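You operate a simulated robot arm through the tools that you are given. There is no shell and no other tool. Be economical: measure what you need, move in short steps, check, and stop when the job is done.

Carry out the task below with a simulated robot arm. There is one attempt and no reset: what you move stays moved.

TASK
Stand each pen in the hole of its colour, then put the lid on the empty jar.

The check looks at the end state, three seconds after you hand in, the way a careful person would. Anything else that was tipped, shoved, dropped, spilled or broken makes it a failure. Lids that push on must go on centred and level and be pressed home; caps that screw on are set level and turned clockwise until they are tight.

THE ROBOT
A 6-joint arm with a two-finger parallel gripper, fixed in place. Base frame: the origin is at the foot of the arm, x ahead of it, y to its left, z up; the work surface is at about z = 0. Readings come in m, degrees, newtons and seconds.
With the tool pointing down near the work surface it reaches from about 0.14 to 0.58 m from the base axis. Its first joint turns from -66.0 to 66.0 degrees. Payload 2.1 kg.
The TCP is the grasp point between the finger pads, 0.03 m short of the fingertips. In the tool frame z runs along the fingers and y along their closing line. The gripper opens to 0.094 m. The fingers are 0.028 m wide and 0.01 m thick; the gripper's body (0.05 by 0.096 m) begins 0.055 m behind the TCP.
Orientation is that of the tool frame in the base frame, as a unit quaternion [x, y, z, w]. With the fingers straight down and closing along the base's y, the tool's x points along the base's -x, its y along +y and its z along -z.

THE INTERFACE
- The arm moves only by the tool send_rows. Its argument "commands" is a list of rows, each a list of 6 numbers: the shift along the base's x, y, z in units of 30 mm (1.0 is 30 mm), then the turn, a rotation vector about the base's x, y, z in units of 4 degrees (1.0 is 4 degrees). In form: [[tx, ty, tz, rx, ry, rz], ...]. A call has 1 to 12 rows; each row shifts and turns the commanded pose from where the row before left it. "gripper" is the closure, from 0 (fully open) to 1 (shut), set as the call begins (left out, the last holds). A call with a number of a shift or a turn outside -1 to 1 is refused whole. Rows are played at 5 a second. More than 0.05 m and 8.6 degrees between two rows, or a gripper value outside its range, and nothing of the call is played. A pose out of reach is approached as far as the arm can. The call stops where the force on the tool passes 40 N (or 10 N more than at its start, if that is more) or the arm is blocked; 0.2 s more then pass. Each finger travels about 0.072 m/s and halts on what it meets, pressing with about 26 N; the grip force reading is that of the motor and also rises with nothing between the fingers. The clock runs only during rows and for 0.2 s after the last one: add rows that do not move to give the fingers time. It gives the time, the measured TCP pose, the force on the tool (base axes), the opening and the grip force at its end, in the units of the frame above (readings bear some noise), with the torque about the TCP (base axes, N m) and any sound that the robot's microphone picked up.
- Cameras (640 x 400 px; columns grow to the right, rows downward): "scene" is fixed at [0.0211, -0.3446, 0.5065]; the picture's right is [0.96, -0.28, 0.00], its down [-0.12, -0.40, -0.91] and it looks along [0.25, 0.87, -0.41] (base axes); focal length 316 px, centre (320, 200). "wrist" rides on the gripper at [0.076, 0.014, -0.103] in the tool frame; the picture's right is [-0.18, 0.98, 0.00], its down [-0.75, -0.14, -0.64] and it looks along [-0.63, -0.12, 0.77] (tool axes); focal length 243 px, centre (320, 200). There is no depth. A picture from a camera that has moved, and an enlarged one, comes with that camera's place and axes in the base frame and with its lens. The place of the scene camera against the robot may be out by one fixed shift of up to 0.012 m in any direction.
- camera(camera): a new picture of that camera. No time passes.
- inspect(camera, box): a new picture of the part [left, top, right, bottom] of that camera's present view, enlarged. No time passes.
- finish_job(): hands the job in; it is judged then, once.

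Go step by step. Nothing tells you positions but the pictures and the camera data: compare them with the known pose of the tool, close in by small moves and look again before you grip or let go. The budget is 120 turns and 76 pictures, counting those below and the enlarged ones. Unless the task says otherwise, let go and move clear before handing in, and close with one line.

The tools are called after "Emit:" as a command line: name --pt "numbers of a row" for each row, then --argument value for the rest, lists and objects as JSON in quotes. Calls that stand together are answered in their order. send_rows: Moves the arm, as the interface text tells. Its arguments: {"type":"object","properties":{"commands":{"type":"array"},"gripper":{"type":"number"}},"required":["commands"]} The other tools are called the same way: camera (camera) takes a picture; inspect (camera, box) takes an enlarged picture of a part of a camera's view; finish_job () hands the job in.

At the start:

```text
time: 0.0
ee_pos: [0.2747, -0.0039, 0.3339]
tcp_rot: [-0.002, 1.0, 0.0, 0.001]
ft_force: [0.9, 0.2, -0.5]
ft_torque: [0.03, 0.01, -0.01]
finger_gap: 0.0937
finger_force: 0.1
```

scene: 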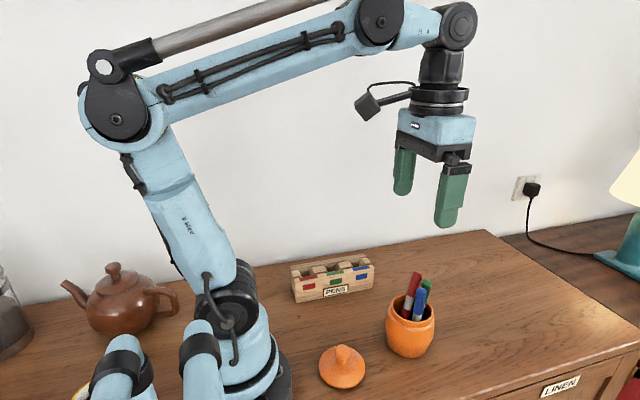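
wrist: 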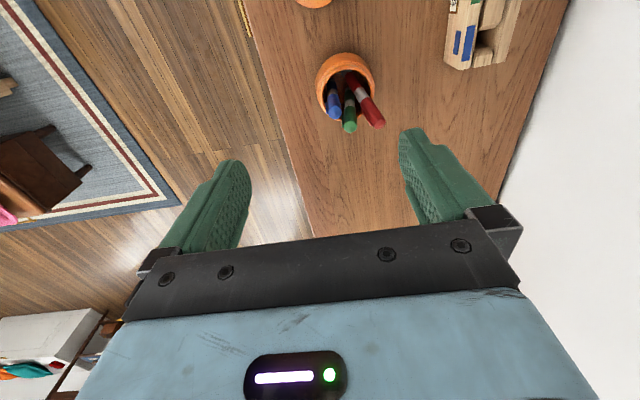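

I see an orange jar holding three pens (red, blue, green), its lid lying to the left, and a wooden pen stand with three coloured holes behind. I'll look closer first.

Emit:
inspect --camera "scene" --box '[270, 240, 450, 400]'

Emit:
inspect --camera "wrist" --box '[270, 0, 550, 150]'

```text
2.50 times, centred on (360, 320) of scene
camera zoom: at [0.0211, -0.3446, 0.5065], right [0.96, -0.28, 0.0], down [-0.12, -0.4, -0.91], along [0.25, 0.87, -0.41], focal length 791 px, centre (220, -100)
```

zoom: 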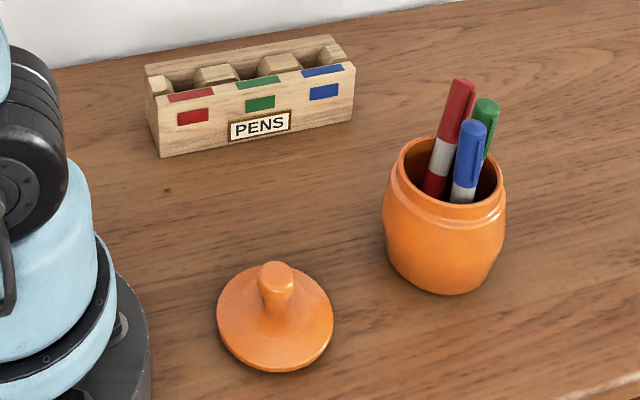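

```text
2.29 times, centred on (410, 75) of wrist
camera zoom: at [0.1994, 0.0102, 0.4362], right [0.18, 0.98, 0.0], down [0.75, -0.14, 0.64], along [0.63, -0.12, -0.77], focal length 555 px, centre (114, 486)
```

zoom: 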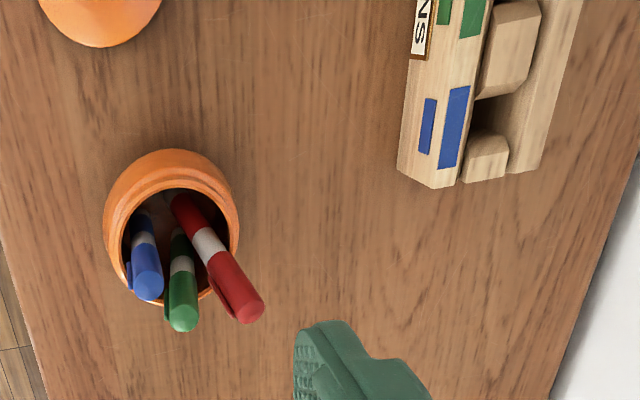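

The jar is near (0.30, 0.03), the lid near (0.16, 0.01) and the rack runs along x at y≈0.2. I'll turn the wrist camera to look over the rack and measure it.

Emit:
send_rows --pt "-0.2 0.1 0.1 0 0 1" --pt "-0.2 0.1 0.1 0 0 1" --pt "-0.2 0.1 0.1 0 0 1" --pt "-0.2 0.1 0.1 0 0 1" --pt "-0.2 0.1 0.1 0 0 1" --pt "-0.2 0.1 0.1 0 0 1" --pt "-0.2 0.1 0.1 0 0 1" --pt "-0.2 0.1 0.1 0 0 1" --pt "-0.2 0.1 0.1 0 0 1" --pt "-0.2 0.1 0.1 0 0 1" --pt "0 0.1 0 0 0 1" --gripper 0

Emit:
send_rows --pt "0 0.1 0 0 0 1" --pt "0 0.1 0 0 0 1" --pt "0 0.1 0 0 0 1" --pt "0 0.1 0 0 0 1" --pt "0 0.1 0 0 0 1" --pt "0 0.1 0 0 0 1" --pt "0 0.1 0 0 0 1" --pt "0 0.1 0 0 0 1" --pt "0 0.1 0 0 0 1" --pt "0 0 0 0 0 1" --pt "0 0 0 0 0 1" --pt "0 0 0 0 0 0.5"

Emit:
camera --camera "wrist"

```text
time: 2.4
ee_pos: [0.2153, 0.0276, 0.3633]
tcp_rot: [-0.376, 0.927, 0.001, 0.001]
ft_force: [-0.2, 0.7, -0.4]
ft_torque: [0.01, 0.01, 0.01]
finger_gap: 0.0937
finger_force: 0.1
```

```text
time: 5.0
ee_pos: [0.2157, 0.0543, 0.3629]
tcp_rot: [0.709, -0.706, -0.001, -0.001]
ft_force: [1.1, 0.0, 0.1]
ft_torque: [-0.02, 0.0, 0.0]
finger_gap: 0.094
finger_force: 0.1
```

```text
71 pictures are left
camera wrist: at [0.2023, -0.0203, 0.4661], right [-0.98, 0.18, 0.0], down [0.14, 0.75, 0.64], along [0.11, 0.63, -0.77], focal length 243 px, centre (320, 200)
```

wrist: 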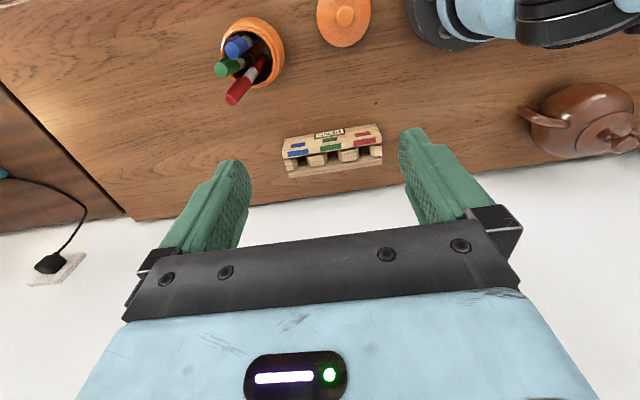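

Emit:
inspect --camera "wrist" --box '[270, 115, 398, 195]'

Emit:
inspect --camera "wrist" --box '[200, 0, 392, 120]'

```text
5.00 times, centred on (334, 155) of wrist
camera zoom: at [0.2023, -0.0203, 0.4661], right [-0.98, 0.18, 0.0], down [0.14, 0.75, 0.64], along [0.11, 0.63, -0.77], focal length 1213 px, centre (250, 425)
```

zoom: 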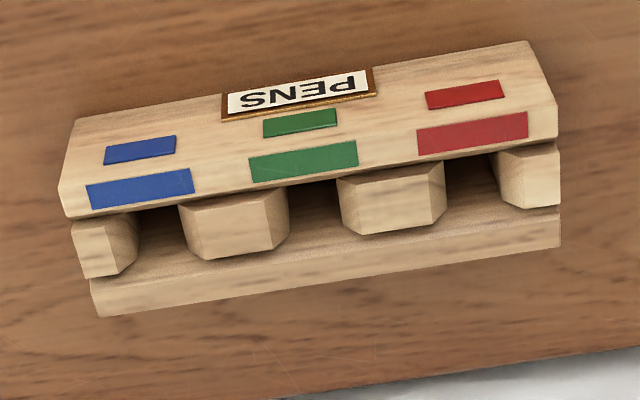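

```text
3.33 times, centred on (296, 60) of wrist
camera zoom: at [0.2023, -0.0203, 0.4661], right [-0.98, 0.18, 0.0], down [0.14, 0.75, 0.64], along [0.11, 0.63, -0.77], focal length 809 px, centre (400, 667)
```

zoom: 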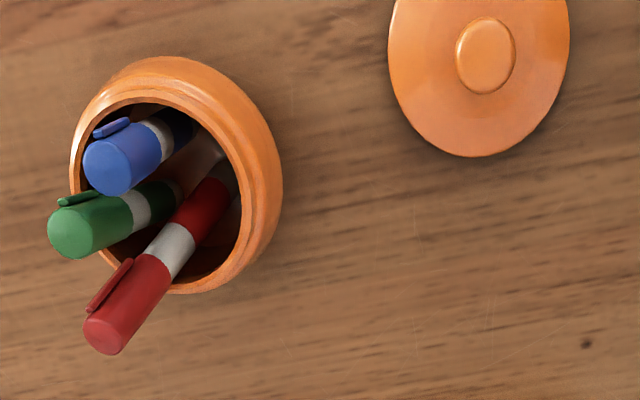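

The rack measures x 0.127–0.307 and y 0.187–0.24, with holes at about red x=0.158, green 0.218 and blue 0.278, y≈0.213. The red pen leans (+x,+y) with its top near (0.329, 0.059, 0.147). I'll move above it tilted along its axis and look.

Emit:
send_rows --pt "0.535 0.066 -0.5 -0.346 0.455 0" --pt "0.535 0.066 -0.5 -0.346 0.455 0" --pt "0.535 0.066 -0.5 -0.346 0.455 0" --pt "0.535 0.066 -0.5 -0.346 0.455 0" --pt "0.535 0.066 -0.5 -0.346 0.455 0" --pt "0.535 0.066 -0.5 -0.346 0.455 0" --pt "0.535 0.066 -0.5 -0.346 0.455 0" --pt "0.535 0.066 -0.5 -0.346 0.455 0" --pt "0 0 -0.5 0 0 0" --pt "0 0 -0.5 0 0 0" --pt "0 0 0 0 0 0" --gripper 0.35

Emit:
camera --camera "wrist"

Emit:
inspect --camera "scene" --box '[330, 180, 522, 360]'

```text
time: 7.4
ee_pos: [0.3442, 0.071, 0.2133]
tcp_rot: [0.699, -0.697, -0.024, 0.158]
ft_force: [1.0, -0.7, 1.3]
ft_torque: [0.02, 0.0, -0.01]
finger_gap: 0.061
finger_force: 0.0
```

```text
68 pictures are left
camera wrist: at [0.3587, 0.0172, 0.3288], right [-0.96, 0.2, 0.21], down [0.28, 0.86, 0.43], along [-0.09, 0.47, -0.88], focal length 243 px, centre (320, 200)
```

wrist: 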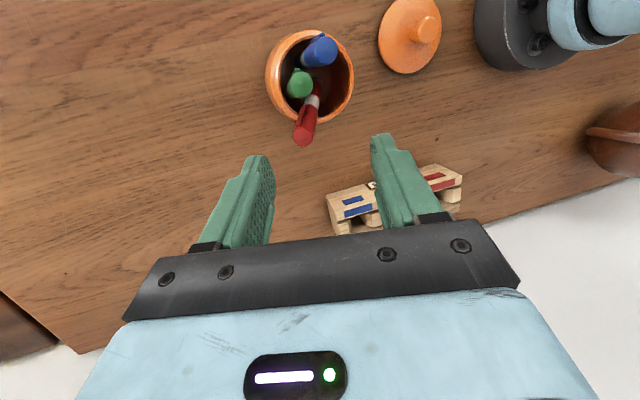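

```text
2.22 times, centred on (426, 270) of scene
camera zoom: at [0.0211, -0.3446, 0.5065], right [0.96, -0.28, 0.0], down [-0.12, -0.4, -0.91], along [0.25, 0.87, -0.41], focal length 703 px, centre (84, 44)
```

zoom: 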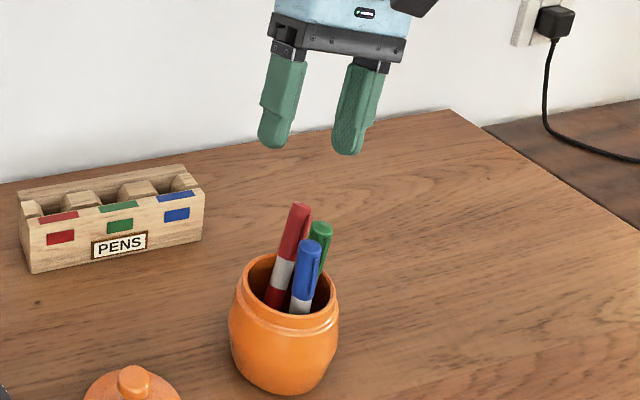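

Emit:
inspect --camera "wrist" --box '[240, 0, 400, 160]'

```text
2.50 times, centred on (320, 80) of wrist
camera zoom: at [0.3587, 0.0172, 0.3288], right [-0.96, 0.2, 0.21], down [0.28, 0.86, 0.43], along [-0.09, 0.47, -0.88], focal length 606 px, centre (320, 500)
```

zoom: 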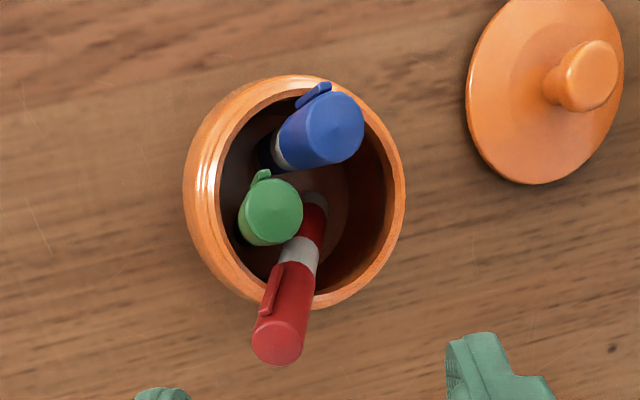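

The red top refines to (0.339, 0.065, 0.1225) with about 27° of lean. I'll add the tilt and close to just above it.

Emit:
send_rows --pt "0.207 0.133 -0.5 -0.64 0.8 0" --pt "0.207 0.133 -0.5 -0.64 0.8 0" --pt "0 0 -0.53 0 0 0" --pt "0 0 0 0 0 0" --gripper 0.5

Emit:
inspect --camera "wrist" --box '[220, 20, 420, 220]'

Emit:
inspect --camera "scene" --box '[360, 200, 488, 360]'

```text
time: 8.4
ee_pos: [0.3566, 0.0796, 0.1668]
tcp_rot: [0.689, -0.688, -0.031, 0.227]
ft_force: [0.1, -0.9, -0.1]
ft_torque: [0.02, -0.01, 0.04]
finger_gap: 0.047
finger_force: 0.0
```

```text
2.00 times, centred on (320, 120) of wrist
camera zoom: at [0.3837, 0.0359, 0.2847], right [-0.93, 0.23, 0.3], down [0.32, 0.89, 0.32], along [-0.19, 0.39, -0.9], focal length 485 px, centre (320, 360)
```

zoom: 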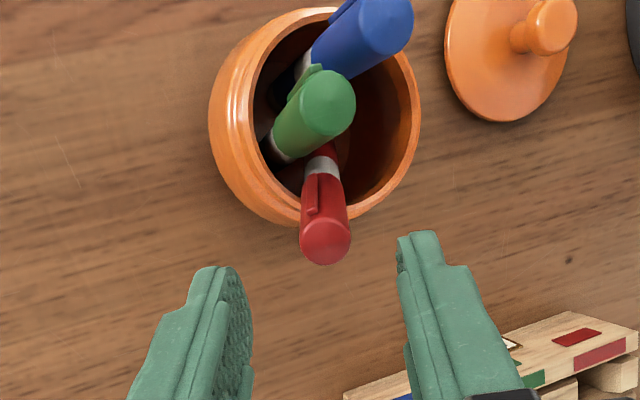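

```text
2.50 times, centred on (424, 280) of scene
camera zoom: at [0.0211, -0.3446, 0.5065], right [0.96, -0.28, 0.0], down [-0.12, -0.4, -0.91], along [0.25, 0.87, -0.41], focal length 791 px, centre (60, 0)
```

zoom: 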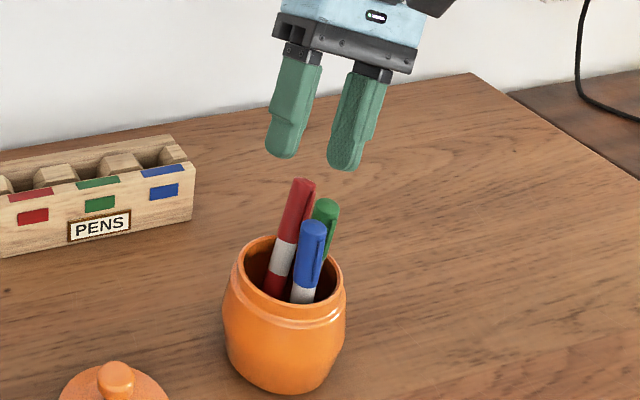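

The pen sits right on the tool axis. I'll descend along it and close.

Emit:
send_rows --pt "-0.21 -0.168 -0.537 0 0 0" --pt "-0.21 -0.168 -0.537 0 0 0" --pt "-0.21 -0.168 -0.537 0 0 0" --pt "0 0 0 0 0 0"

Emit:
send_rows --pt "0 0 0 0 0 0" --pt "0 0 0 0 0 0" --pt "0 0 0 0 0 0" --gripper 1

Emit:
camera --camera "wrist"

Emit:
inspect --camera "scene" --box '[360, 200, 488, 360]'

```text
time: 9.4
ee_pos: [0.3373, 0.0642, 0.1173]
tcp_rot: [-0.688, 0.689, 0.03, -0.226]
ft_force: [0.1, -0.4, 0.0]
ft_torque: [-0.02, 0.03, 0.03]
finger_gap: 0.0471
finger_force: 0.1
```

```text
time: 10.2
ee_pos: [0.3379, 0.0645, 0.119]
tcp_rot: [0.688, -0.688, -0.03, 0.227]
ft_force: [-0.5, -1.2, -0.2]
ft_torque: [-0.04, 0.01, 0.01]
finger_gap: 0.0151
finger_force: 26.2
```

```text
63 pictures are left
camera wrist: at [0.3645, 0.0209, 0.2361], right [-0.93, 0.23, 0.3], down [0.32, 0.89, 0.32], along [-0.19, 0.39, -0.9], focal length 243 px, centre (320, 200)
```

wrist: 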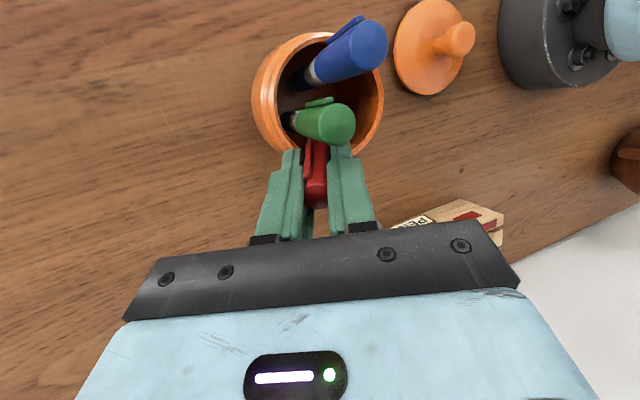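

```text
2.50 times, centred on (424, 280) of scene
camera zoom: at [0.0211, -0.3446, 0.5065], right [0.96, -0.28, 0.0], down [-0.12, -0.4, -0.91], along [0.25, 0.87, -0.41], focal length 791 px, centre (60, 0)
```

zoom: 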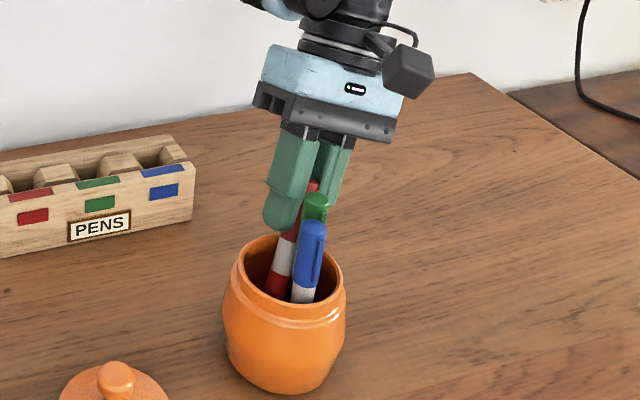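

Red is gripped. I'll pull it out along its axis.

Emit:
send_rows --pt "0.328 0.261 0.834 0 0 0" --pt "0.328 0.261 0.834 0 0 0" --pt "0.328 0.261 0.834 0 0 0" --pt "0.328 0.261 0.834 0 0 0" --pt "0.328 0.261 0.834 0 0 0" --pt "0 0 0.5 0 0 0" --pt "0 0 0 0 0 0"

Emit:
camera --camera "scene"

```text
time: 11.8
ee_pos: [0.3859, 0.102, 0.2583]
tcp_rot: [0.689, -0.688, -0.031, 0.227]
ft_force: [-0.6, 0.4, -1.2]
ft_torque: [-0.04, -0.02, 0.04]
finger_gap: 0.0154
finger_force: 26.3
```

```text
61 pictures are left
```

scene: 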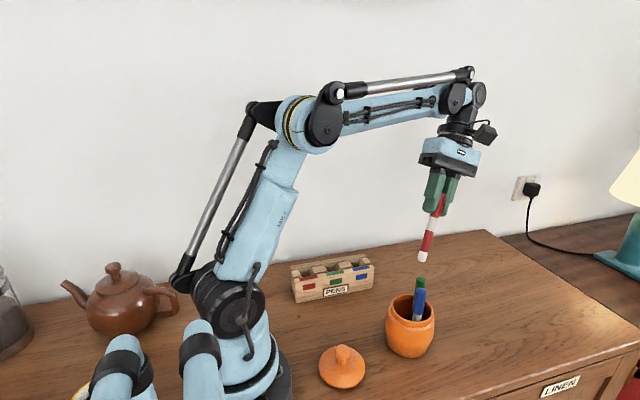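

The red pen is clear. I'll stand the tool upright and carry it above the red hole.

Emit:
send_rows --pt "0 0 0 0.579 -0.749 0" --pt "0 0 0 0.579 -0.749 0" --pt "0 0 0 0.579 -0.749 0" --pt "0 0 0 0.579 -0.749 0" --pt "0 0 0 0.579 -0.749 0" --pt "0 0 0 0.579 -0.749 0" --pt "0 0 0 0.579 -0.749 0" --pt "0 0 0 0 0 0"

Emit:
send_rows --pt "-0.84 0.41 0 0 0 0" --pt "-0.84 0.41 0 0 0 0" --pt "-0.84 0.41 0 0 0 0" --pt "-0.84 0.41 0 0 0 0" --pt "-0.84 0.41 0 0 0 0" --pt "-0.84 0.41 0 0 0 0" --pt "-0.84 0.41 0 0 0 0" --pt "-0.84 0.41 0 0 0 0" --pt "-0.84 0.41 0 0 0 0" --pt "0 0 0 0 0 0"

Emit:
camera --camera "wrist"

Emit:
inspect --camera "scene" --box '[240, 140, 432, 320]'

```text
time: 13.6
ee_pos: [0.3863, 0.1042, 0.2592]
tcp_rot: [0.708, -0.706, -0.001, -0.002]
ft_force: [-0.9, -0.2, -0.2]
ft_torque: [-0.02, -0.06, -0.06]
finger_gap: 0.0152
finger_force: 25.6
```

```text
time: 15.8
ee_pos: [0.1604, 0.2146, 0.2603]
tcp_rot: [0.708, -0.706, -0.002, -0.001]
ft_force: [-1.1, -1.2, 0.2]
ft_torque: [0.0, 0.0, -0.03]
finger_gap: 0.0152
finger_force: 25.7
```

```text
60 pictures are left
camera wrist: at [0.1476, 0.1388, 0.3624], right [-0.98, 0.18, 0.0], down [0.14, 0.75, 0.64], along [0.12, 0.63, -0.76], focal length 243 px, centre (320, 200)
```

wrist: 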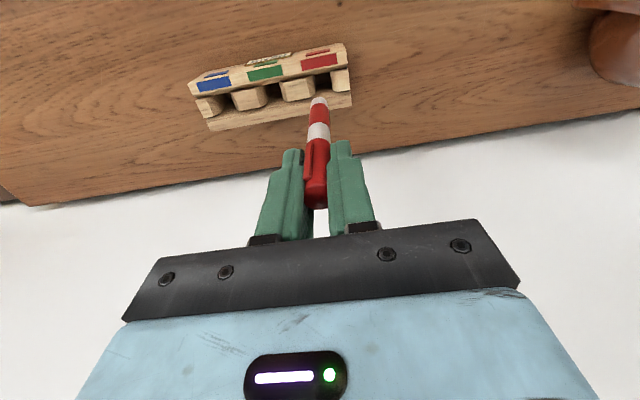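

```text
2.22 times, centred on (336, 230) of scene
camera zoom: at [0.0211, -0.3446, 0.5065], right [0.96, -0.28, 0.0], down [-0.12, -0.4, -0.91], along [0.25, 0.87, -0.41], focal length 703 px, centre (284, 133)
```

zoom: 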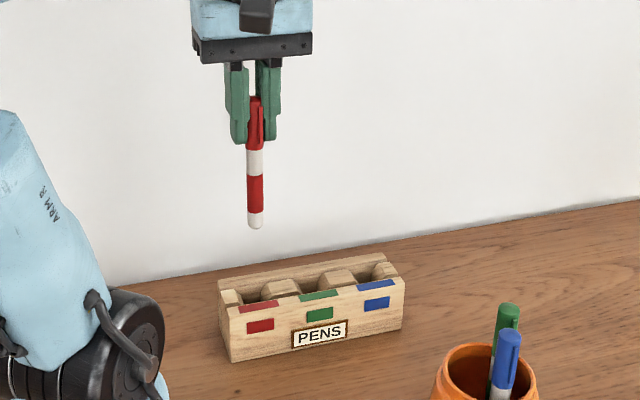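

Emit:
inspect --camera "wrist" --box '[176, 30, 368, 150]'

Emit:
inspect --camera "scene" --box '[280, 160, 384, 310]'

```text
3.33 times, centred on (272, 90) of wrist
camera zoom: at [0.1476, 0.1388, 0.3624], right [-0.98, 0.18, 0.0], down [0.14, 0.75, 0.64], along [0.12, 0.63, -0.76], focal length 809 px, centre (480, 567)
```

zoom: 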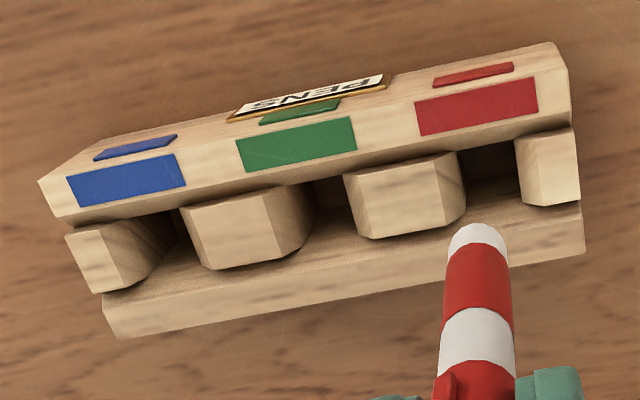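

```text
2.67 times, centred on (332, 235) of scene
camera zoom: at [0.0211, -0.3446, 0.5065], right [0.96, -0.28, 0.0], down [-0.12, -0.4, -0.91], along [0.25, 0.87, -0.41], focal length 844 px, centre (288, 107)
```

zoom: 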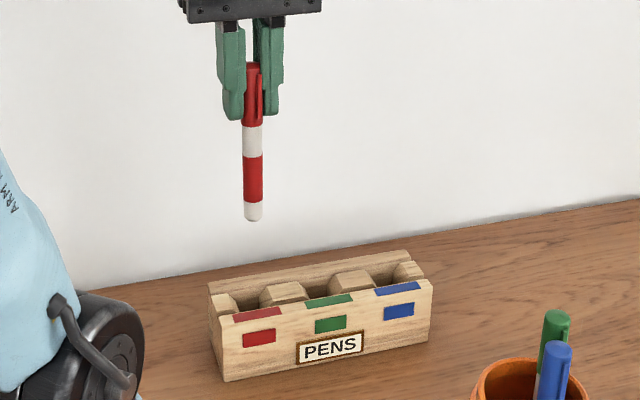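

The pen tip is about 3 mm off in x and 5 mm in y from the hole centre (0.159, 0.2165). I'll correct and lower it to just above the rack.

Emit:
send_rows --pt "-0.07 0.13 -0.5 0 0 0" --pt "0 0 -0.7 0 0 0" --pt "0 0 -0.7 0 0 0" --pt "0 0 0 0 0 0"

Emit:
inspect --camera "wrist" --box '[200, 60, 392, 180]'

Emit:
inspect --camera "scene" --box '[280, 160, 384, 310]'

```text
time: 16.8
ee_pos: [0.157, 0.2187, 0.2023]
tcp_rot: [0.708, -0.707, -0.001, -0.001]
ft_force: [-0.4, 1.0, -0.3]
ft_torque: [0.02, -0.01, 0.0]
finger_gap: 0.015
finger_force: 25.7
```

```text
3.33 times, centred on (296, 120) of wrist
camera zoom: at [0.1443, 0.1434, 0.3056], right [-0.98, 0.18, 0.0], down [0.14, 0.75, 0.64], along [0.12, 0.63, -0.76], focal length 809 px, centre (400, 467)
```

zoom: 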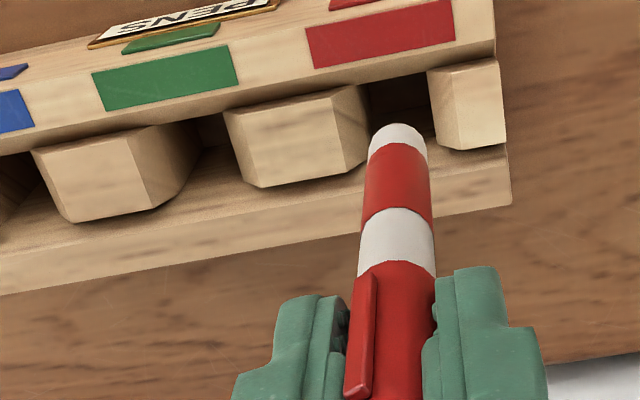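

```text
2.67 times, centred on (332, 235) of scene
camera zoom: at [0.0211, -0.3446, 0.5065], right [0.96, -0.28, 0.0], down [-0.12, -0.4, -0.91], along [0.25, 0.87, -0.41], focal length 844 px, centre (288, 107)
```

zoom: 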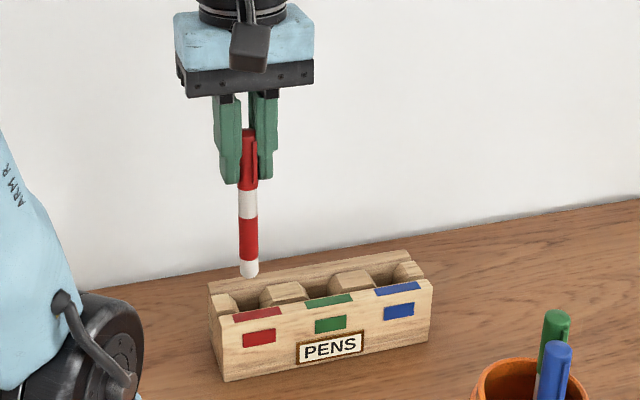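

The tip is centred on the hole, so I'll lower it in.

Emit:
send_rows --pt "0 0 -0.5 0 0 0" --pt "0 0 -0.5 0 0 0" --pt "0 0 -0.5 0 0 0" --pt "0 0 -0.5 0 0 0" --pt "0 0 0 0 0 0"

Emit:
inspect --camera "scene" --box '[280, 160, 384, 310]'

```text
time: 18.0
ee_pos: [0.1579, 0.2167, 0.1413]
tcp_rot: [0.708, -0.707, -0.002, -0.001]
ft_force: [0.1, 0.0, 0.3]
ft_torque: [0.0, 0.0, -0.03]
finger_gap: 0.015
finger_force: 25.9
```

```text
2.67 times, centred on (332, 235) of scene
camera zoom: at [0.0211, -0.3446, 0.5065], right [0.96, -0.28, 0.0], down [-0.12, -0.4, -0.91], along [0.25, 0.87, -0.41], focal length 844 px, centre (288, 107)
```

zoom: 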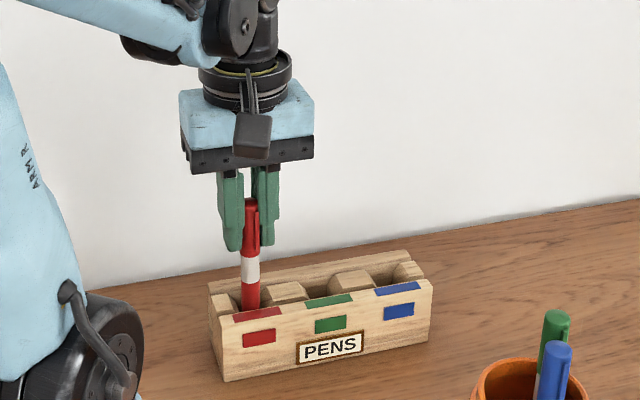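

Emit:
send_rows --pt "0 0 -0.15 0 0 0" --pt "0 0 -0.15 0 0 0" --pt "0 0 0 0 0 0"

Emit:
send_rows --pt "0 0 -0.1 0 0 0" --pt "0 0 -0.1 0 0 0" --pt "0 0 0 0 0 0"

```text
time: 18.8
ee_pos: [0.1576, 0.2174, 0.1327]
tcp_rot: [0.708, -0.706, -0.001, 0.0]
ft_force: [-0.8, 0.3, -0.6]
ft_torque: [-0.01, 0.02, -0.01]
finger_gap: 0.0151
finger_force: 26.3
```

```text
time: 19.6
ee_pos: [0.1572, 0.2174, 0.1275]
tcp_rot: [0.707, -0.707, -0.002, -0.001]
ft_force: [0.4, -0.2, 19.0]
ft_torque: [-0.03, 0.01, 0.02]
finger_gap: 0.0151
finger_force: 26.2
```

It bottoms out at TCP z≈0.128. I'll relax, release and rise.

Emit:
send_rows --pt "0 0 0.05 0 0 0" --pt "0 0 0 0 0 0"

Emit:
send_rows --pt "0 0 0 0 0 0" --pt "0 0 0 0 0 0" --pt "0 0 0 0 0 0" --gripper 0.6

Emit:
send_rows --pt "0 0 0.7 0 0 0" --pt "0 0 0.7 0 0 0" --pt "0 0 0.8 0 0 0" --pt "0 0 0.8 0 0 0" --pt "0 0 0.8 0 0 0"

Emit:
inspect --camera "scene" --box '[280, 160, 384, 310]'

```text
time: 20.2
ee_pos: [0.1576, 0.2175, 0.1278]
tcp_rot: [0.707, -0.707, -0.002, 0.0]
ft_force: [0.0, 0.4, -0.5]
ft_torque: [0.02, -0.01, 0.01]
finger_gap: 0.0156
finger_force: 26.0
```

```text
time: 21.0
ee_pos: [0.1578, 0.2178, 0.1291]
tcp_rot: [0.708, -0.707, -0.002, 0.0]
ft_force: [1.0, -0.4, 0.7]
ft_torque: [0.02, 0.01, -0.02]
finger_gap: 0.0373
finger_force: 0.1
```

```text
time: 22.2
ee_pos: [0.1581, 0.2179, 0.2433]
tcp_rot: [0.708, -0.706, -0.001, -0.001]
ft_force: [0.8, -0.7, 0.3]
ft_torque: [0.01, 0.0, 0.01]
finger_gap: 0.0376
finger_force: 0.0
```

```text
2.67 times, centred on (332, 235) of scene
camera zoom: at [0.0211, -0.3446, 0.5065], right [0.96, -0.28, 0.0], down [-0.12, -0.4, -0.91], along [0.25, 0.87, -0.41], focal length 844 px, centre (288, 107)
```

zoom: 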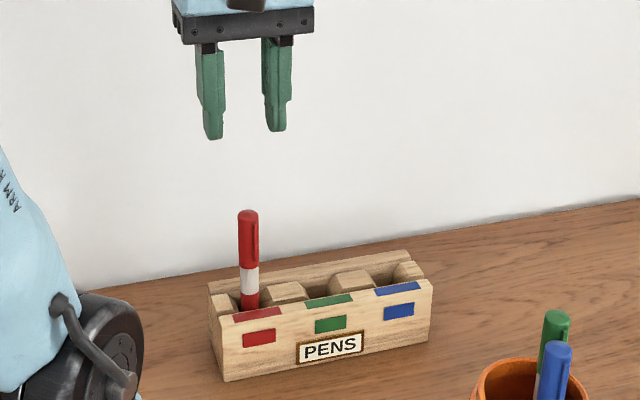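

Red stands in its slot. Next is green: I'll turn the gripper so its fingers straddle green clear of blue, and look from above.

Emit:
send_rows --pt "0.52 -0.545 0 0 0 -1" --pt "0.52 -0.545 0 0 0 -1" --pt "0.52 -0.545 0 0 0 -1" --pt "0.52 -0.545 0 0 0 -1" --pt "0.52 -0.545 0 0 0 -1" --pt "0.52 -0.545 0 0 0 -1" --pt "0.52 -0.545 0 0 0 -1" --pt "0.52 -0.545 0 0 0 -1" --pt "0.52 -0.545 0 0 0 -1" --pt "0.52 -0.545 0 0 0 -1" --pt "0.52 -0.545 0 0 0 -1" --pt "0.52 -0.545 0 0 0 -1"

Emit:
send_rows --pt "0 0 0 0.33 0.9 0" --pt "0 0 0 0.33 0.9 0" --pt "0 0 0 0 0 0"

Emit:
inspect --camera "wrist" --box '[200, 0, 440, 200]'

Emit:
inspect --camera "scene" --box '[360, 200, 488, 360]'

```text
time: 24.8
ee_pos: [0.344, 0.0198, 0.2434]
tcp_rot: [-0.358, 0.934, 0.001, 0.001]
ft_force: [0.1, 0.2, -0.5]
ft_torque: [0.0, 0.03, 0.0]
finger_gap: 0.0379
finger_force: 0.1
```

```text
time: 25.6
ee_pos: [0.3447, 0.0207, 0.2422]
tcp_rot: [-0.359, 0.931, 0.046, -0.049]
ft_force: [-0.1, 0.1, -0.2]
ft_torque: [0.01, -0.01, 0.02]
finger_gap: 0.0376
finger_force: 0.1
```

```text
2.00 times, centred on (320, 100) of wrist
camera zoom: at [0.2929, -0.024, 0.3512], right [-0.52, 0.85, 0.11], down [0.73, 0.37, 0.57], along [0.45, 0.37, -0.81], focal length 485 px, centre (320, 400)
```

zoom: 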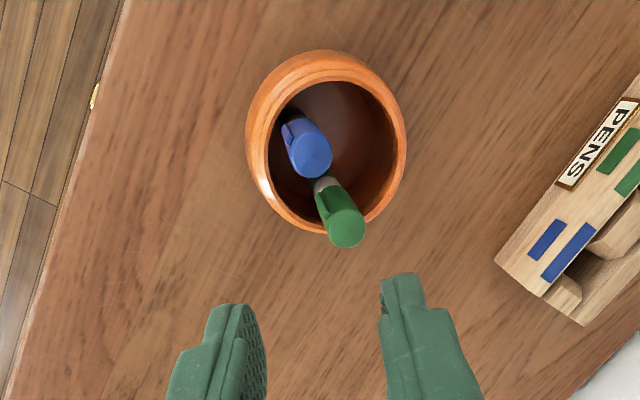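

```text
2.50 times, centred on (424, 280) of scene
camera zoom: at [0.0211, -0.3446, 0.5065], right [0.96, -0.28, 0.0], down [-0.12, -0.4, -0.91], along [0.25, 0.87, -0.41], focal length 791 px, centre (60, 0)
```

zoom: 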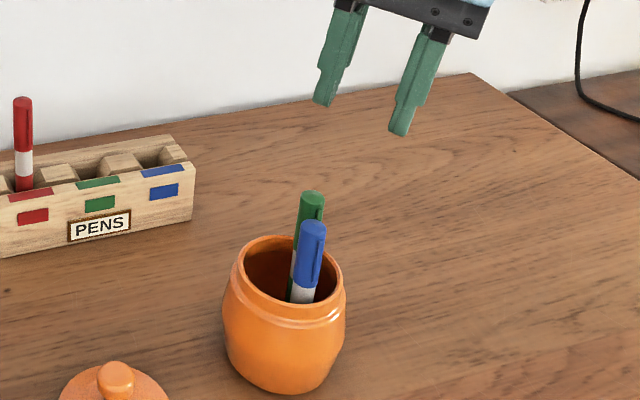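

Green shifted a little when red left; its top is now about (0.329, 0.039, 0.133). I'll re-align and look closer.

Emit:
send_rows --pt "-0.13 0.26 -0.5 -0.65 -0.27 0" --pt "-0.13 0.26 -0.5 -0.65 -0.27 0" --pt "-0.13 0.26 -0.5 -0.65 -0.27 0" --pt "0 0 0 0 0 0"

Emit:
inspect --camera "wrist" --box '[200, 0, 440, 200]'

```text
time: 26.6
ee_pos: [0.3331, 0.0463, 0.1979]
tcp_rot: [-0.355, 0.933, -0.03, -0.047]
ft_force: [0.3, 0.4, 0.2]
ft_torque: [-0.01, -0.03, 0.01]
finger_gap: 0.0377
finger_force: 0.0
```

```text
2.00 times, centred on (320, 100) of wrist
camera zoom: at [0.2745, 0.0149, 0.3081], right [-0.52, 0.85, -0.04], down [0.7, 0.45, 0.56], along [0.5, 0.26, -0.83], focal length 485 px, centre (320, 400)
```

zoom: 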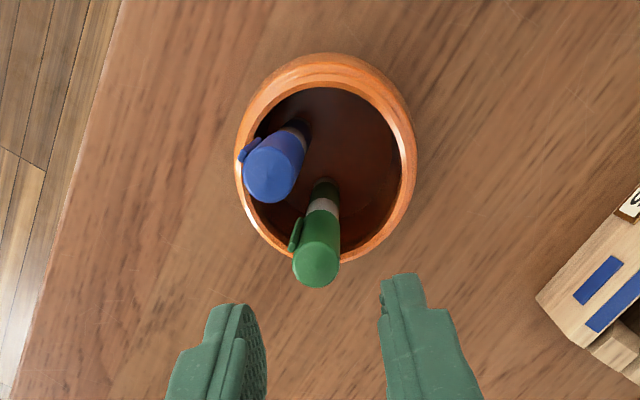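

Aligned with green's axis. I'll descend and grip.

Emit:
send_rows --pt "-0.05 -0.094 -0.777 0 0 0" --pt "-0.05 -0.094 -0.777 0 0 0" --pt "-0.05 -0.094 -0.777 0 0 0" --pt "0 0 0 0 0 0"

Emit:
inspect --camera "wrist" --box '[200, 40, 440, 240]'

```text
time: 27.6
ee_pos: [0.3281, 0.035, 0.1272]
tcp_rot: [-0.355, 0.933, -0.027, -0.047]
ft_force: [-0.3, -0.6, 0.1]
ft_torque: [0.0, -0.01, 0.01]
finger_gap: 0.0375
finger_force: 0.1
```

```text
2.00 times, centred on (320, 140) of wrist
camera zoom: at [0.2699, 0.0045, 0.237], right [-0.52, 0.85, -0.04], down [0.7, 0.45, 0.56], along [0.5, 0.26, -0.83], focal length 485 px, centre (320, 320)
```

zoom: 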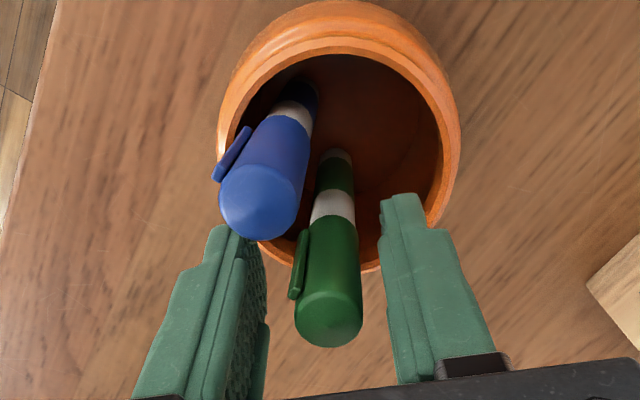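

Emit:
send_rows --pt "0 0 0 0 0 0" --pt "0 0 0 0 0 0" --pt "0 0 0 0 0 0" --gripper 1

Emit:
send_rows --pt "0.065 0.07 0.93 0 0 0" --pt "0.065 0.07 0.93 0 0 0" --pt "0.065 0.07 0.93 0 0 0" --pt "0.065 0.07 0.93 0 0 0" --pt "0.065 0.07 0.93 0 0 0" --pt "0 0 0 0 0 0"

Emit:
camera --camera "scene"

Emit:
inspect --camera "wrist" --box '[200, 40, 440, 240]'

```text
time: 28.4
ee_pos: [0.3283, 0.0339, 0.1261]
tcp_rot: [-0.355, 0.933, -0.028, -0.047]
ft_force: [0.1, -1.2, 0.4]
ft_torque: [-0.04, -0.07, -0.01]
finger_gap: 0.0153
finger_force: 25.8
```

```text
time: 29.8
ee_pos: [0.3387, 0.0472, 0.2671]
tcp_rot: [-0.355, 0.933, -0.029, -0.047]
ft_force: [-0.1, 0.4, -0.8]
ft_torque: [0.01, 0.03, -0.01]
finger_gap: 0.0154
finger_force: 26.2
```

```text
48 pictures are left
```

scene: 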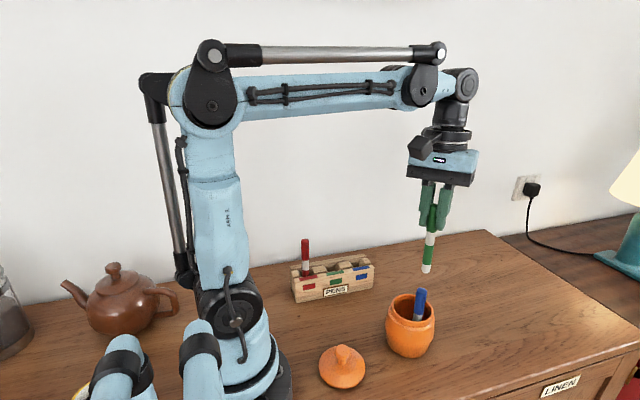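

```text
2.00 times, centred on (320, 140) of wrist
camera zoom: at [0.2801, 0.017, 0.3777], right [-0.52, 0.85, -0.04], down [0.7, 0.45, 0.56], along [0.5, 0.26, -0.83], focal length 485 px, centre (320, 320)
```

zoom: 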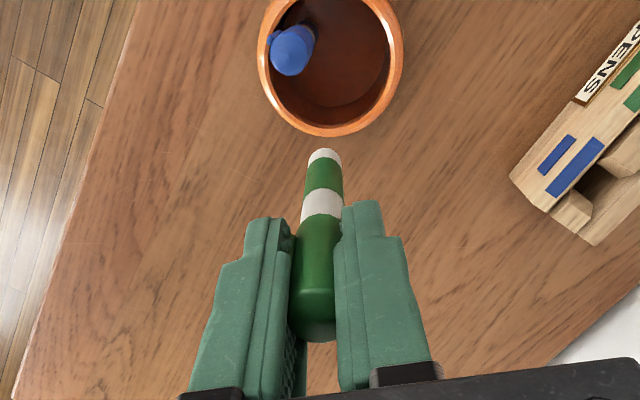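

Green is out and blue stayed put. I'll upright it and carry it above the green hole.

Emit:
send_rows --pt "0 0 0 0.65 -0.5 0" --pt "0 0 0 0.65 -0.5 0"

Emit:
send_rows --pt "-0.33 0.472 0 0 0 1" --pt "-0.33 0.472 0 0 0 1" --pt "-0.33 0.472 0 0 0 1" --pt "-0.33 0.472 0 0 0 1" --pt "-0.33 0.472 0 0 0 1" --pt "-0.33 0.472 0 0 0 1" --pt "-0.33 0.472 0 0 0 1" --pt "-0.33 0.472 0 0 0 1" --pt "-0.33 0.472 0 0 0 1" --pt "-0.33 0.472 0 0 0 1" --pt "-0.33 0.472 0 0 0 1" --pt "-0.33 0.472 0 0 0 1"

Emit:
send_rows --pt "0 0 -0.5 0 0 0" --pt "0 0 -0.5 0 0 0" --pt "0 0 -0.5 0 0 0" --pt "0 0 0 0 0 0"

Emit:
inspect --camera "wrist" --box '[200, 60, 392, 180]'

Emit:
inspect --camera "scene" --box '[280, 160, 384, 310]'

```text
time: 30.4
ee_pos: [0.3389, 0.0472, 0.266]
tcp_rot: [-0.356, 0.934, 0.001, 0.002]
ft_force: [0.5, 1.5, 0.1]
ft_torque: [0.03, 0.0, -0.02]
finger_gap: 0.015
finger_force: 26.0
```

```text
time: 33.0
ee_pos: [0.2188, 0.2167, 0.2672]
tcp_rot: [-0.705, 0.709, 0.003, 0.002]
ft_force: [0.4, -0.1, 0.2]
ft_torque: [-0.01, 0.0, -0.02]
finger_gap: 0.0153
finger_force: 25.6
```

```text
time: 34.0
ee_pos: [0.2198, 0.2165, 0.2214]
tcp_rot: [-0.705, 0.71, 0.002, 0.001]
ft_force: [0.9, 0.5, -0.5]
ft_torque: [-0.03, 0.0, 0.01]
finger_gap: 0.0152
finger_force: 26.0
```

```text
3.33 times, centred on (296, 120) of wrist
camera zoom: at [0.2051, 0.1414, 0.3241], right [-0.98, 0.19, 0.0], down [0.15, 0.75, 0.65], along [0.12, 0.63, -0.76], focal length 809 px, centre (400, 467)
```

zoom: 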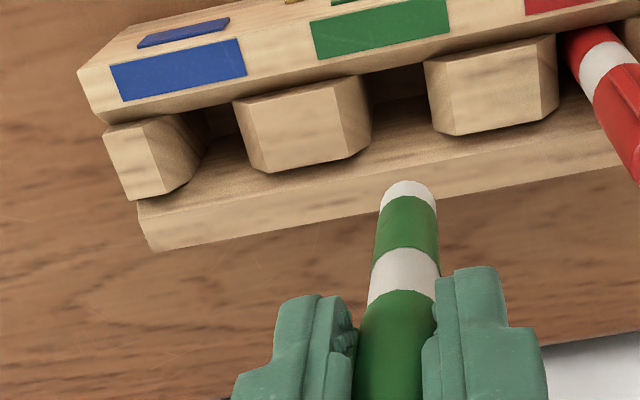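

```text
2.67 times, centred on (332, 235) of scene
camera zoom: at [0.0211, -0.3446, 0.5065], right [0.96, -0.28, 0.0], down [-0.12, -0.4, -0.91], along [0.25, 0.87, -0.41], focal length 844 px, centre (288, 107)
```

zoom: 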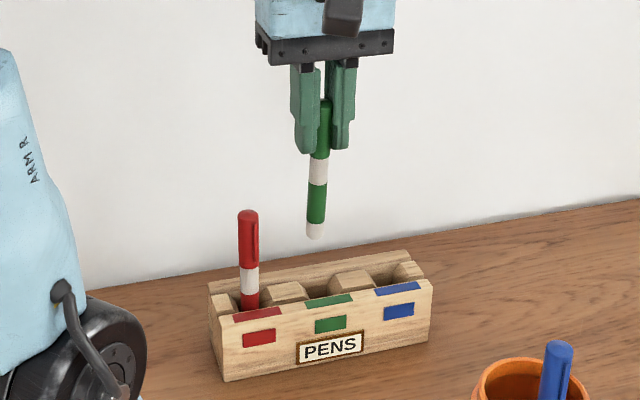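

The green pen's tip is about 10 mm toward +y (held with ~5° tilt). I'll rotate the tool to make it upright and check.

Emit:
send_rows --pt "0 0 0 -0.6 0 0" --pt "0 0 0 -0.6 0 0" --pt "0.03 0 -0.6 0 0 0" --pt "0 0 0 0 0 0"

Emit:
inspect --camera "wrist" --box '[200, 60, 392, 180]'

Emit:
inspect --camera "scene" --box '[280, 160, 384, 310]'

```text
time: 35.0
ee_pos: [0.2199, 0.2167, 0.2027]
tcp_rot: [-0.705, 0.708, -0.027, -0.029]
ft_force: [-0.1, 0.7, -0.2]
ft_torque: [-0.03, 0.01, -0.01]
finger_gap: 0.015
finger_force: 25.7
```

```text
3.33 times, centred on (296, 120) of wrist
camera zoom: at [0.2064, 0.1499, 0.3126], right [-0.98, 0.19, -0.01], down [0.15, 0.8, 0.58], along [0.12, 0.57, -0.81], focal length 809 px, centre (400, 467)
```

zoom: 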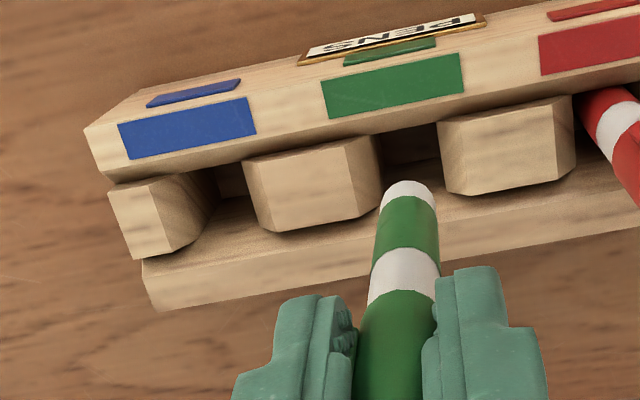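

```text
2.67 times, centred on (332, 235) of scene
camera zoom: at [0.0211, -0.3446, 0.5065], right [0.96, -0.28, 0.0], down [-0.12, -0.4, -0.91], along [0.25, 0.87, -0.41], focal length 844 px, centre (288, 107)
```

zoom: 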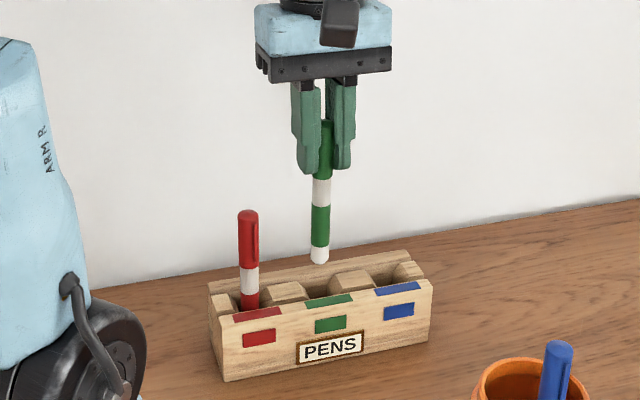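

Emit:
send_rows --pt "-0.04 -0.05 -0.4 0 0 0" --pt "0 0 -0.4 0 0 0" --pt "0 0 -0.4 0 0 0" --pt "0 0 -0.4 0 0 0" --pt "0 0 0 0 0 0"

Emit:
inspect --camera "scene" --box '[280, 160, 384, 310]'

```text
time: 36.2
ee_pos: [0.2192, 0.2151, 0.1556]
tcp_rot: [-0.705, 0.708, -0.028, -0.029]
ft_force: [0.0, 0.2, 0.2]
ft_torque: [-0.04, -0.02, -0.01]
finger_gap: 0.0149
finger_force: 26.0
```

```text
2.67 times, centred on (332, 235) of scene
camera zoom: at [0.0211, -0.3446, 0.5065], right [0.96, -0.28, 0.0], down [-0.12, -0.4, -0.91], along [0.25, 0.87, -0.41], focal length 844 px, centre (288, 107)
```

zoom: 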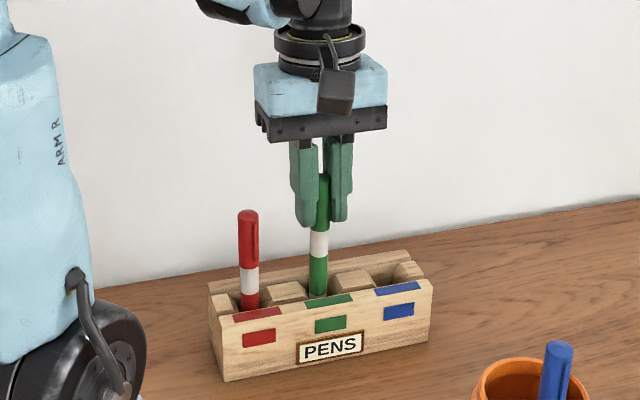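

Emit:
send_rows --pt "0 0 -0.4 0 0 0" --pt "0 0 -0.25 0 0 0" --pt "0 0 0 0 0 0"

Emit:
send_rows --pt "0 0 -0.12 0 0 0" --pt "0 0 -0.12 0 0 0" --pt "0 0 0 0 0 0"

```text
time: 37.0
ee_pos: [0.2172, 0.2145, 0.1357]
tcp_rot: [-0.704, 0.709, -0.027, -0.028]
ft_force: [1.0, -0.2, 0.1]
ft_torque: [-0.01, 0.0, 0.0]
finger_gap: 0.015
finger_force: 26.1
```

```text
time: 37.8
ee_pos: [0.2183, 0.2147, 0.1294]
tcp_rot: [-0.705, 0.708, -0.027, -0.029]
ft_force: [0.3, -2.2, 18.7]
ft_torque: [-0.09, 0.0, 0.0]
finger_gap: 0.0152
finger_force: 25.8
```

Green is seated. I'll release and rise.

Emit:
send_rows --pt "0 0 0.05 0 0 0" --pt "0 0 0 0 0 0"

Emit:
send_rows --pt "0 0 0 0 0 0" --pt "0 0 0 0 0 0" --pt "0 0 0 0 0 0" --gripper 0.6

Emit:
send_rows --pt "0 0.04 0.7 0 0 0" --pt "0 0.04 0.7 0 0 0" --pt "0 0 0.8 0 0 0" --pt "0 0 0.8 0 0 0" --pt "0 0 0.8 0 0 0" --pt "0 0 0 0.6 0 0" --pt "0 0 0 0.6 0 0"

Emit:
inspect --camera "scene" --box '[280, 200, 480, 360]'

```text
time: 38.4
ee_pos: [0.2193, 0.2153, 0.1309]
tcp_rot: [-0.705, 0.708, -0.028, -0.028]
ft_force: [0.4, 0.2, -0.4]
ft_torque: [-0.01, -0.01, -0.01]
finger_gap: 0.0153
finger_force: 26.0
```

```text
time: 39.2
ee_pos: [0.2179, 0.2161, 0.1305]
tcp_rot: [-0.705, 0.709, -0.027, -0.028]
ft_force: [-0.6, 0.8, -0.1]
ft_torque: [0.01, -0.01, 0.04]
finger_gap: 0.0377
finger_force: 0.1
```

```text
time: 40.8
ee_pos: [0.2205, 0.217, 0.2451]
tcp_rot: [-0.706, 0.709, 0.003, 0.001]
ft_force: [0.6, 0.2, -0.1]
ft_torque: [-0.03, -0.02, 0.01]
finger_gap: 0.0376
finger_force: 0.1
```

```text
2.50 times, centred on (380, 280) of scene
camera zoom: at [0.0211, -0.3446, 0.5065], right [0.96, -0.28, 0.0], down [-0.12, -0.4, -0.91], along [0.25, 0.87, -0.41], focal length 791 px, centre (170, 0)
```

zoom: 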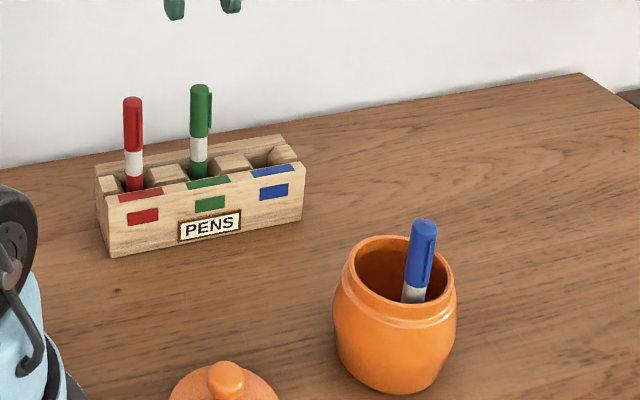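

Both stand fine. Now blue: I'll move above it and look.

Emit:
send_rows --pt "0.406 -0.8625 0 0 0 0" --pt "0.406 -0.8625 0 0 0 0" --pt "0.406 -0.8625 0 0 0 0" --pt "0.406 -0.8625 0 0 0 0" --pt "0.406 -0.8625 0 0 0 0" --pt "0.406 -0.8625 0 0 0 0" --pt "0.406 -0.8625 0 0 0 0" --pt "0.406 -0.8625 0 0 0 0" --pt "0 0 -0.6 -0.21 0.8 0" --pt "0 0 -0.6 -0.21 0.8 0" --pt "0 0 0 0 0 0"

Emit:
inspect --camera "wrist" --box '[200, 0, 440, 200]'

Emit:
inspect --camera "scene" --box '[360, 200, 488, 360]'

```text
time: 43.2
ee_pos: [0.3174, 0.0102, 0.2092]
tcp_rot: [-0.704, 0.708, 0.031, -0.048]
ft_force: [0.2, -0.2, -1.3]
ft_torque: [-0.01, -0.01, 0.0]
finger_gap: 0.0377
finger_force: 0.1
```

```text
2.00 times, centred on (320, 100) of wrist
camera zoom: at [0.3151, -0.0624, 0.3153], right [-0.98, 0.19, 0.11], down [0.22, 0.77, 0.6], along [0.03, 0.61, -0.79], focal length 485 px, centre (320, 400)
```

zoom: 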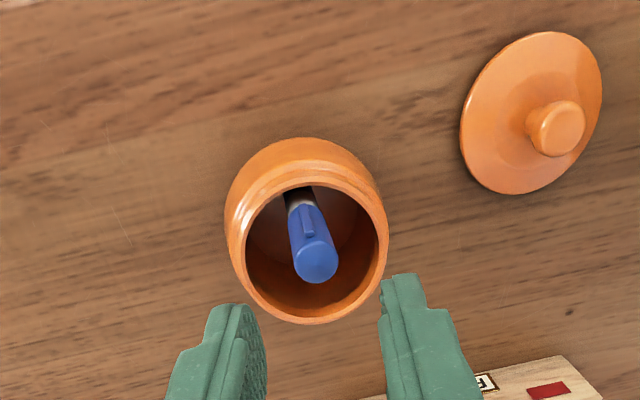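

```text
2.50 times, centred on (424, 280) of scene
camera zoom: at [0.0211, -0.3446, 0.5065], right [0.96, -0.28, 0.0], down [-0.12, -0.4, -0.91], along [0.25, 0.87, -0.41], focal length 791 px, centre (60, 0)
```

zoom: 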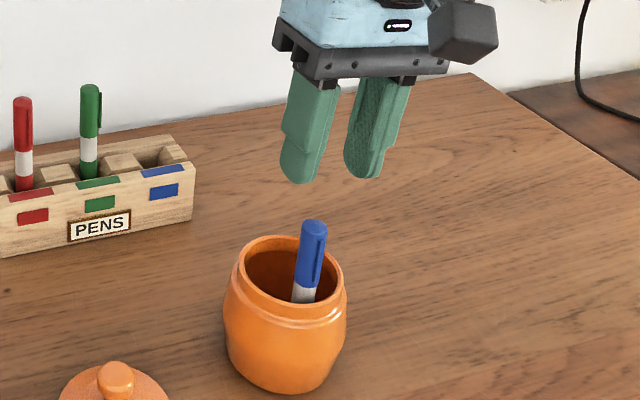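

Blue's top is near (0.310, 0.010, 0.135), nearly upright. I'll trim the tilt and descend.

Emit:
send_rows --pt "-0.12 0 -0.2 -0.43 -0.88 0" --pt "-0.06 0 -0.8 0 0 0" --pt "-0.06 0 -0.6 0 0 0" --pt "0 0 0 0 0 0"

Emit:
inspect --camera "wrist" --box '[200, 20, 440, 220]'

```text
time: 44.2
ee_pos: [0.3094, 0.0105, 0.1628]
tcp_rot: [-0.704, 0.709, -0.001, -0.036]
ft_force: [-0.6, 0.4, -0.7]
ft_torque: [-0.02, 0.0, 0.02]
finger_gap: 0.0377
finger_force: 0.2
```

```text
2.00 times, centred on (320, 120) of wrist
camera zoom: at [0.3003, -0.0584, 0.2692], right [-0.98, 0.19, 0.04], down [0.18, 0.79, 0.59], along [0.08, 0.59, -0.81], focal length 485 px, centre (320, 360)
```

zoom: 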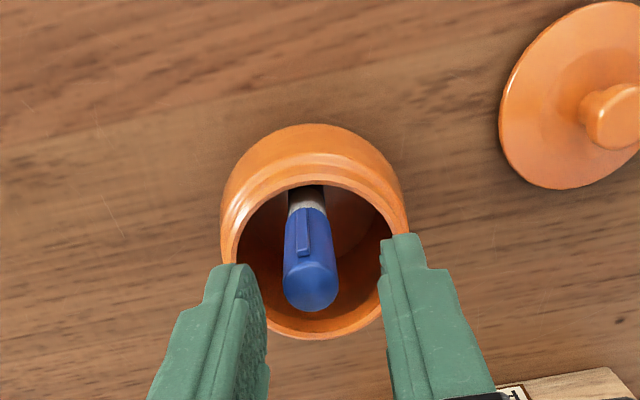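

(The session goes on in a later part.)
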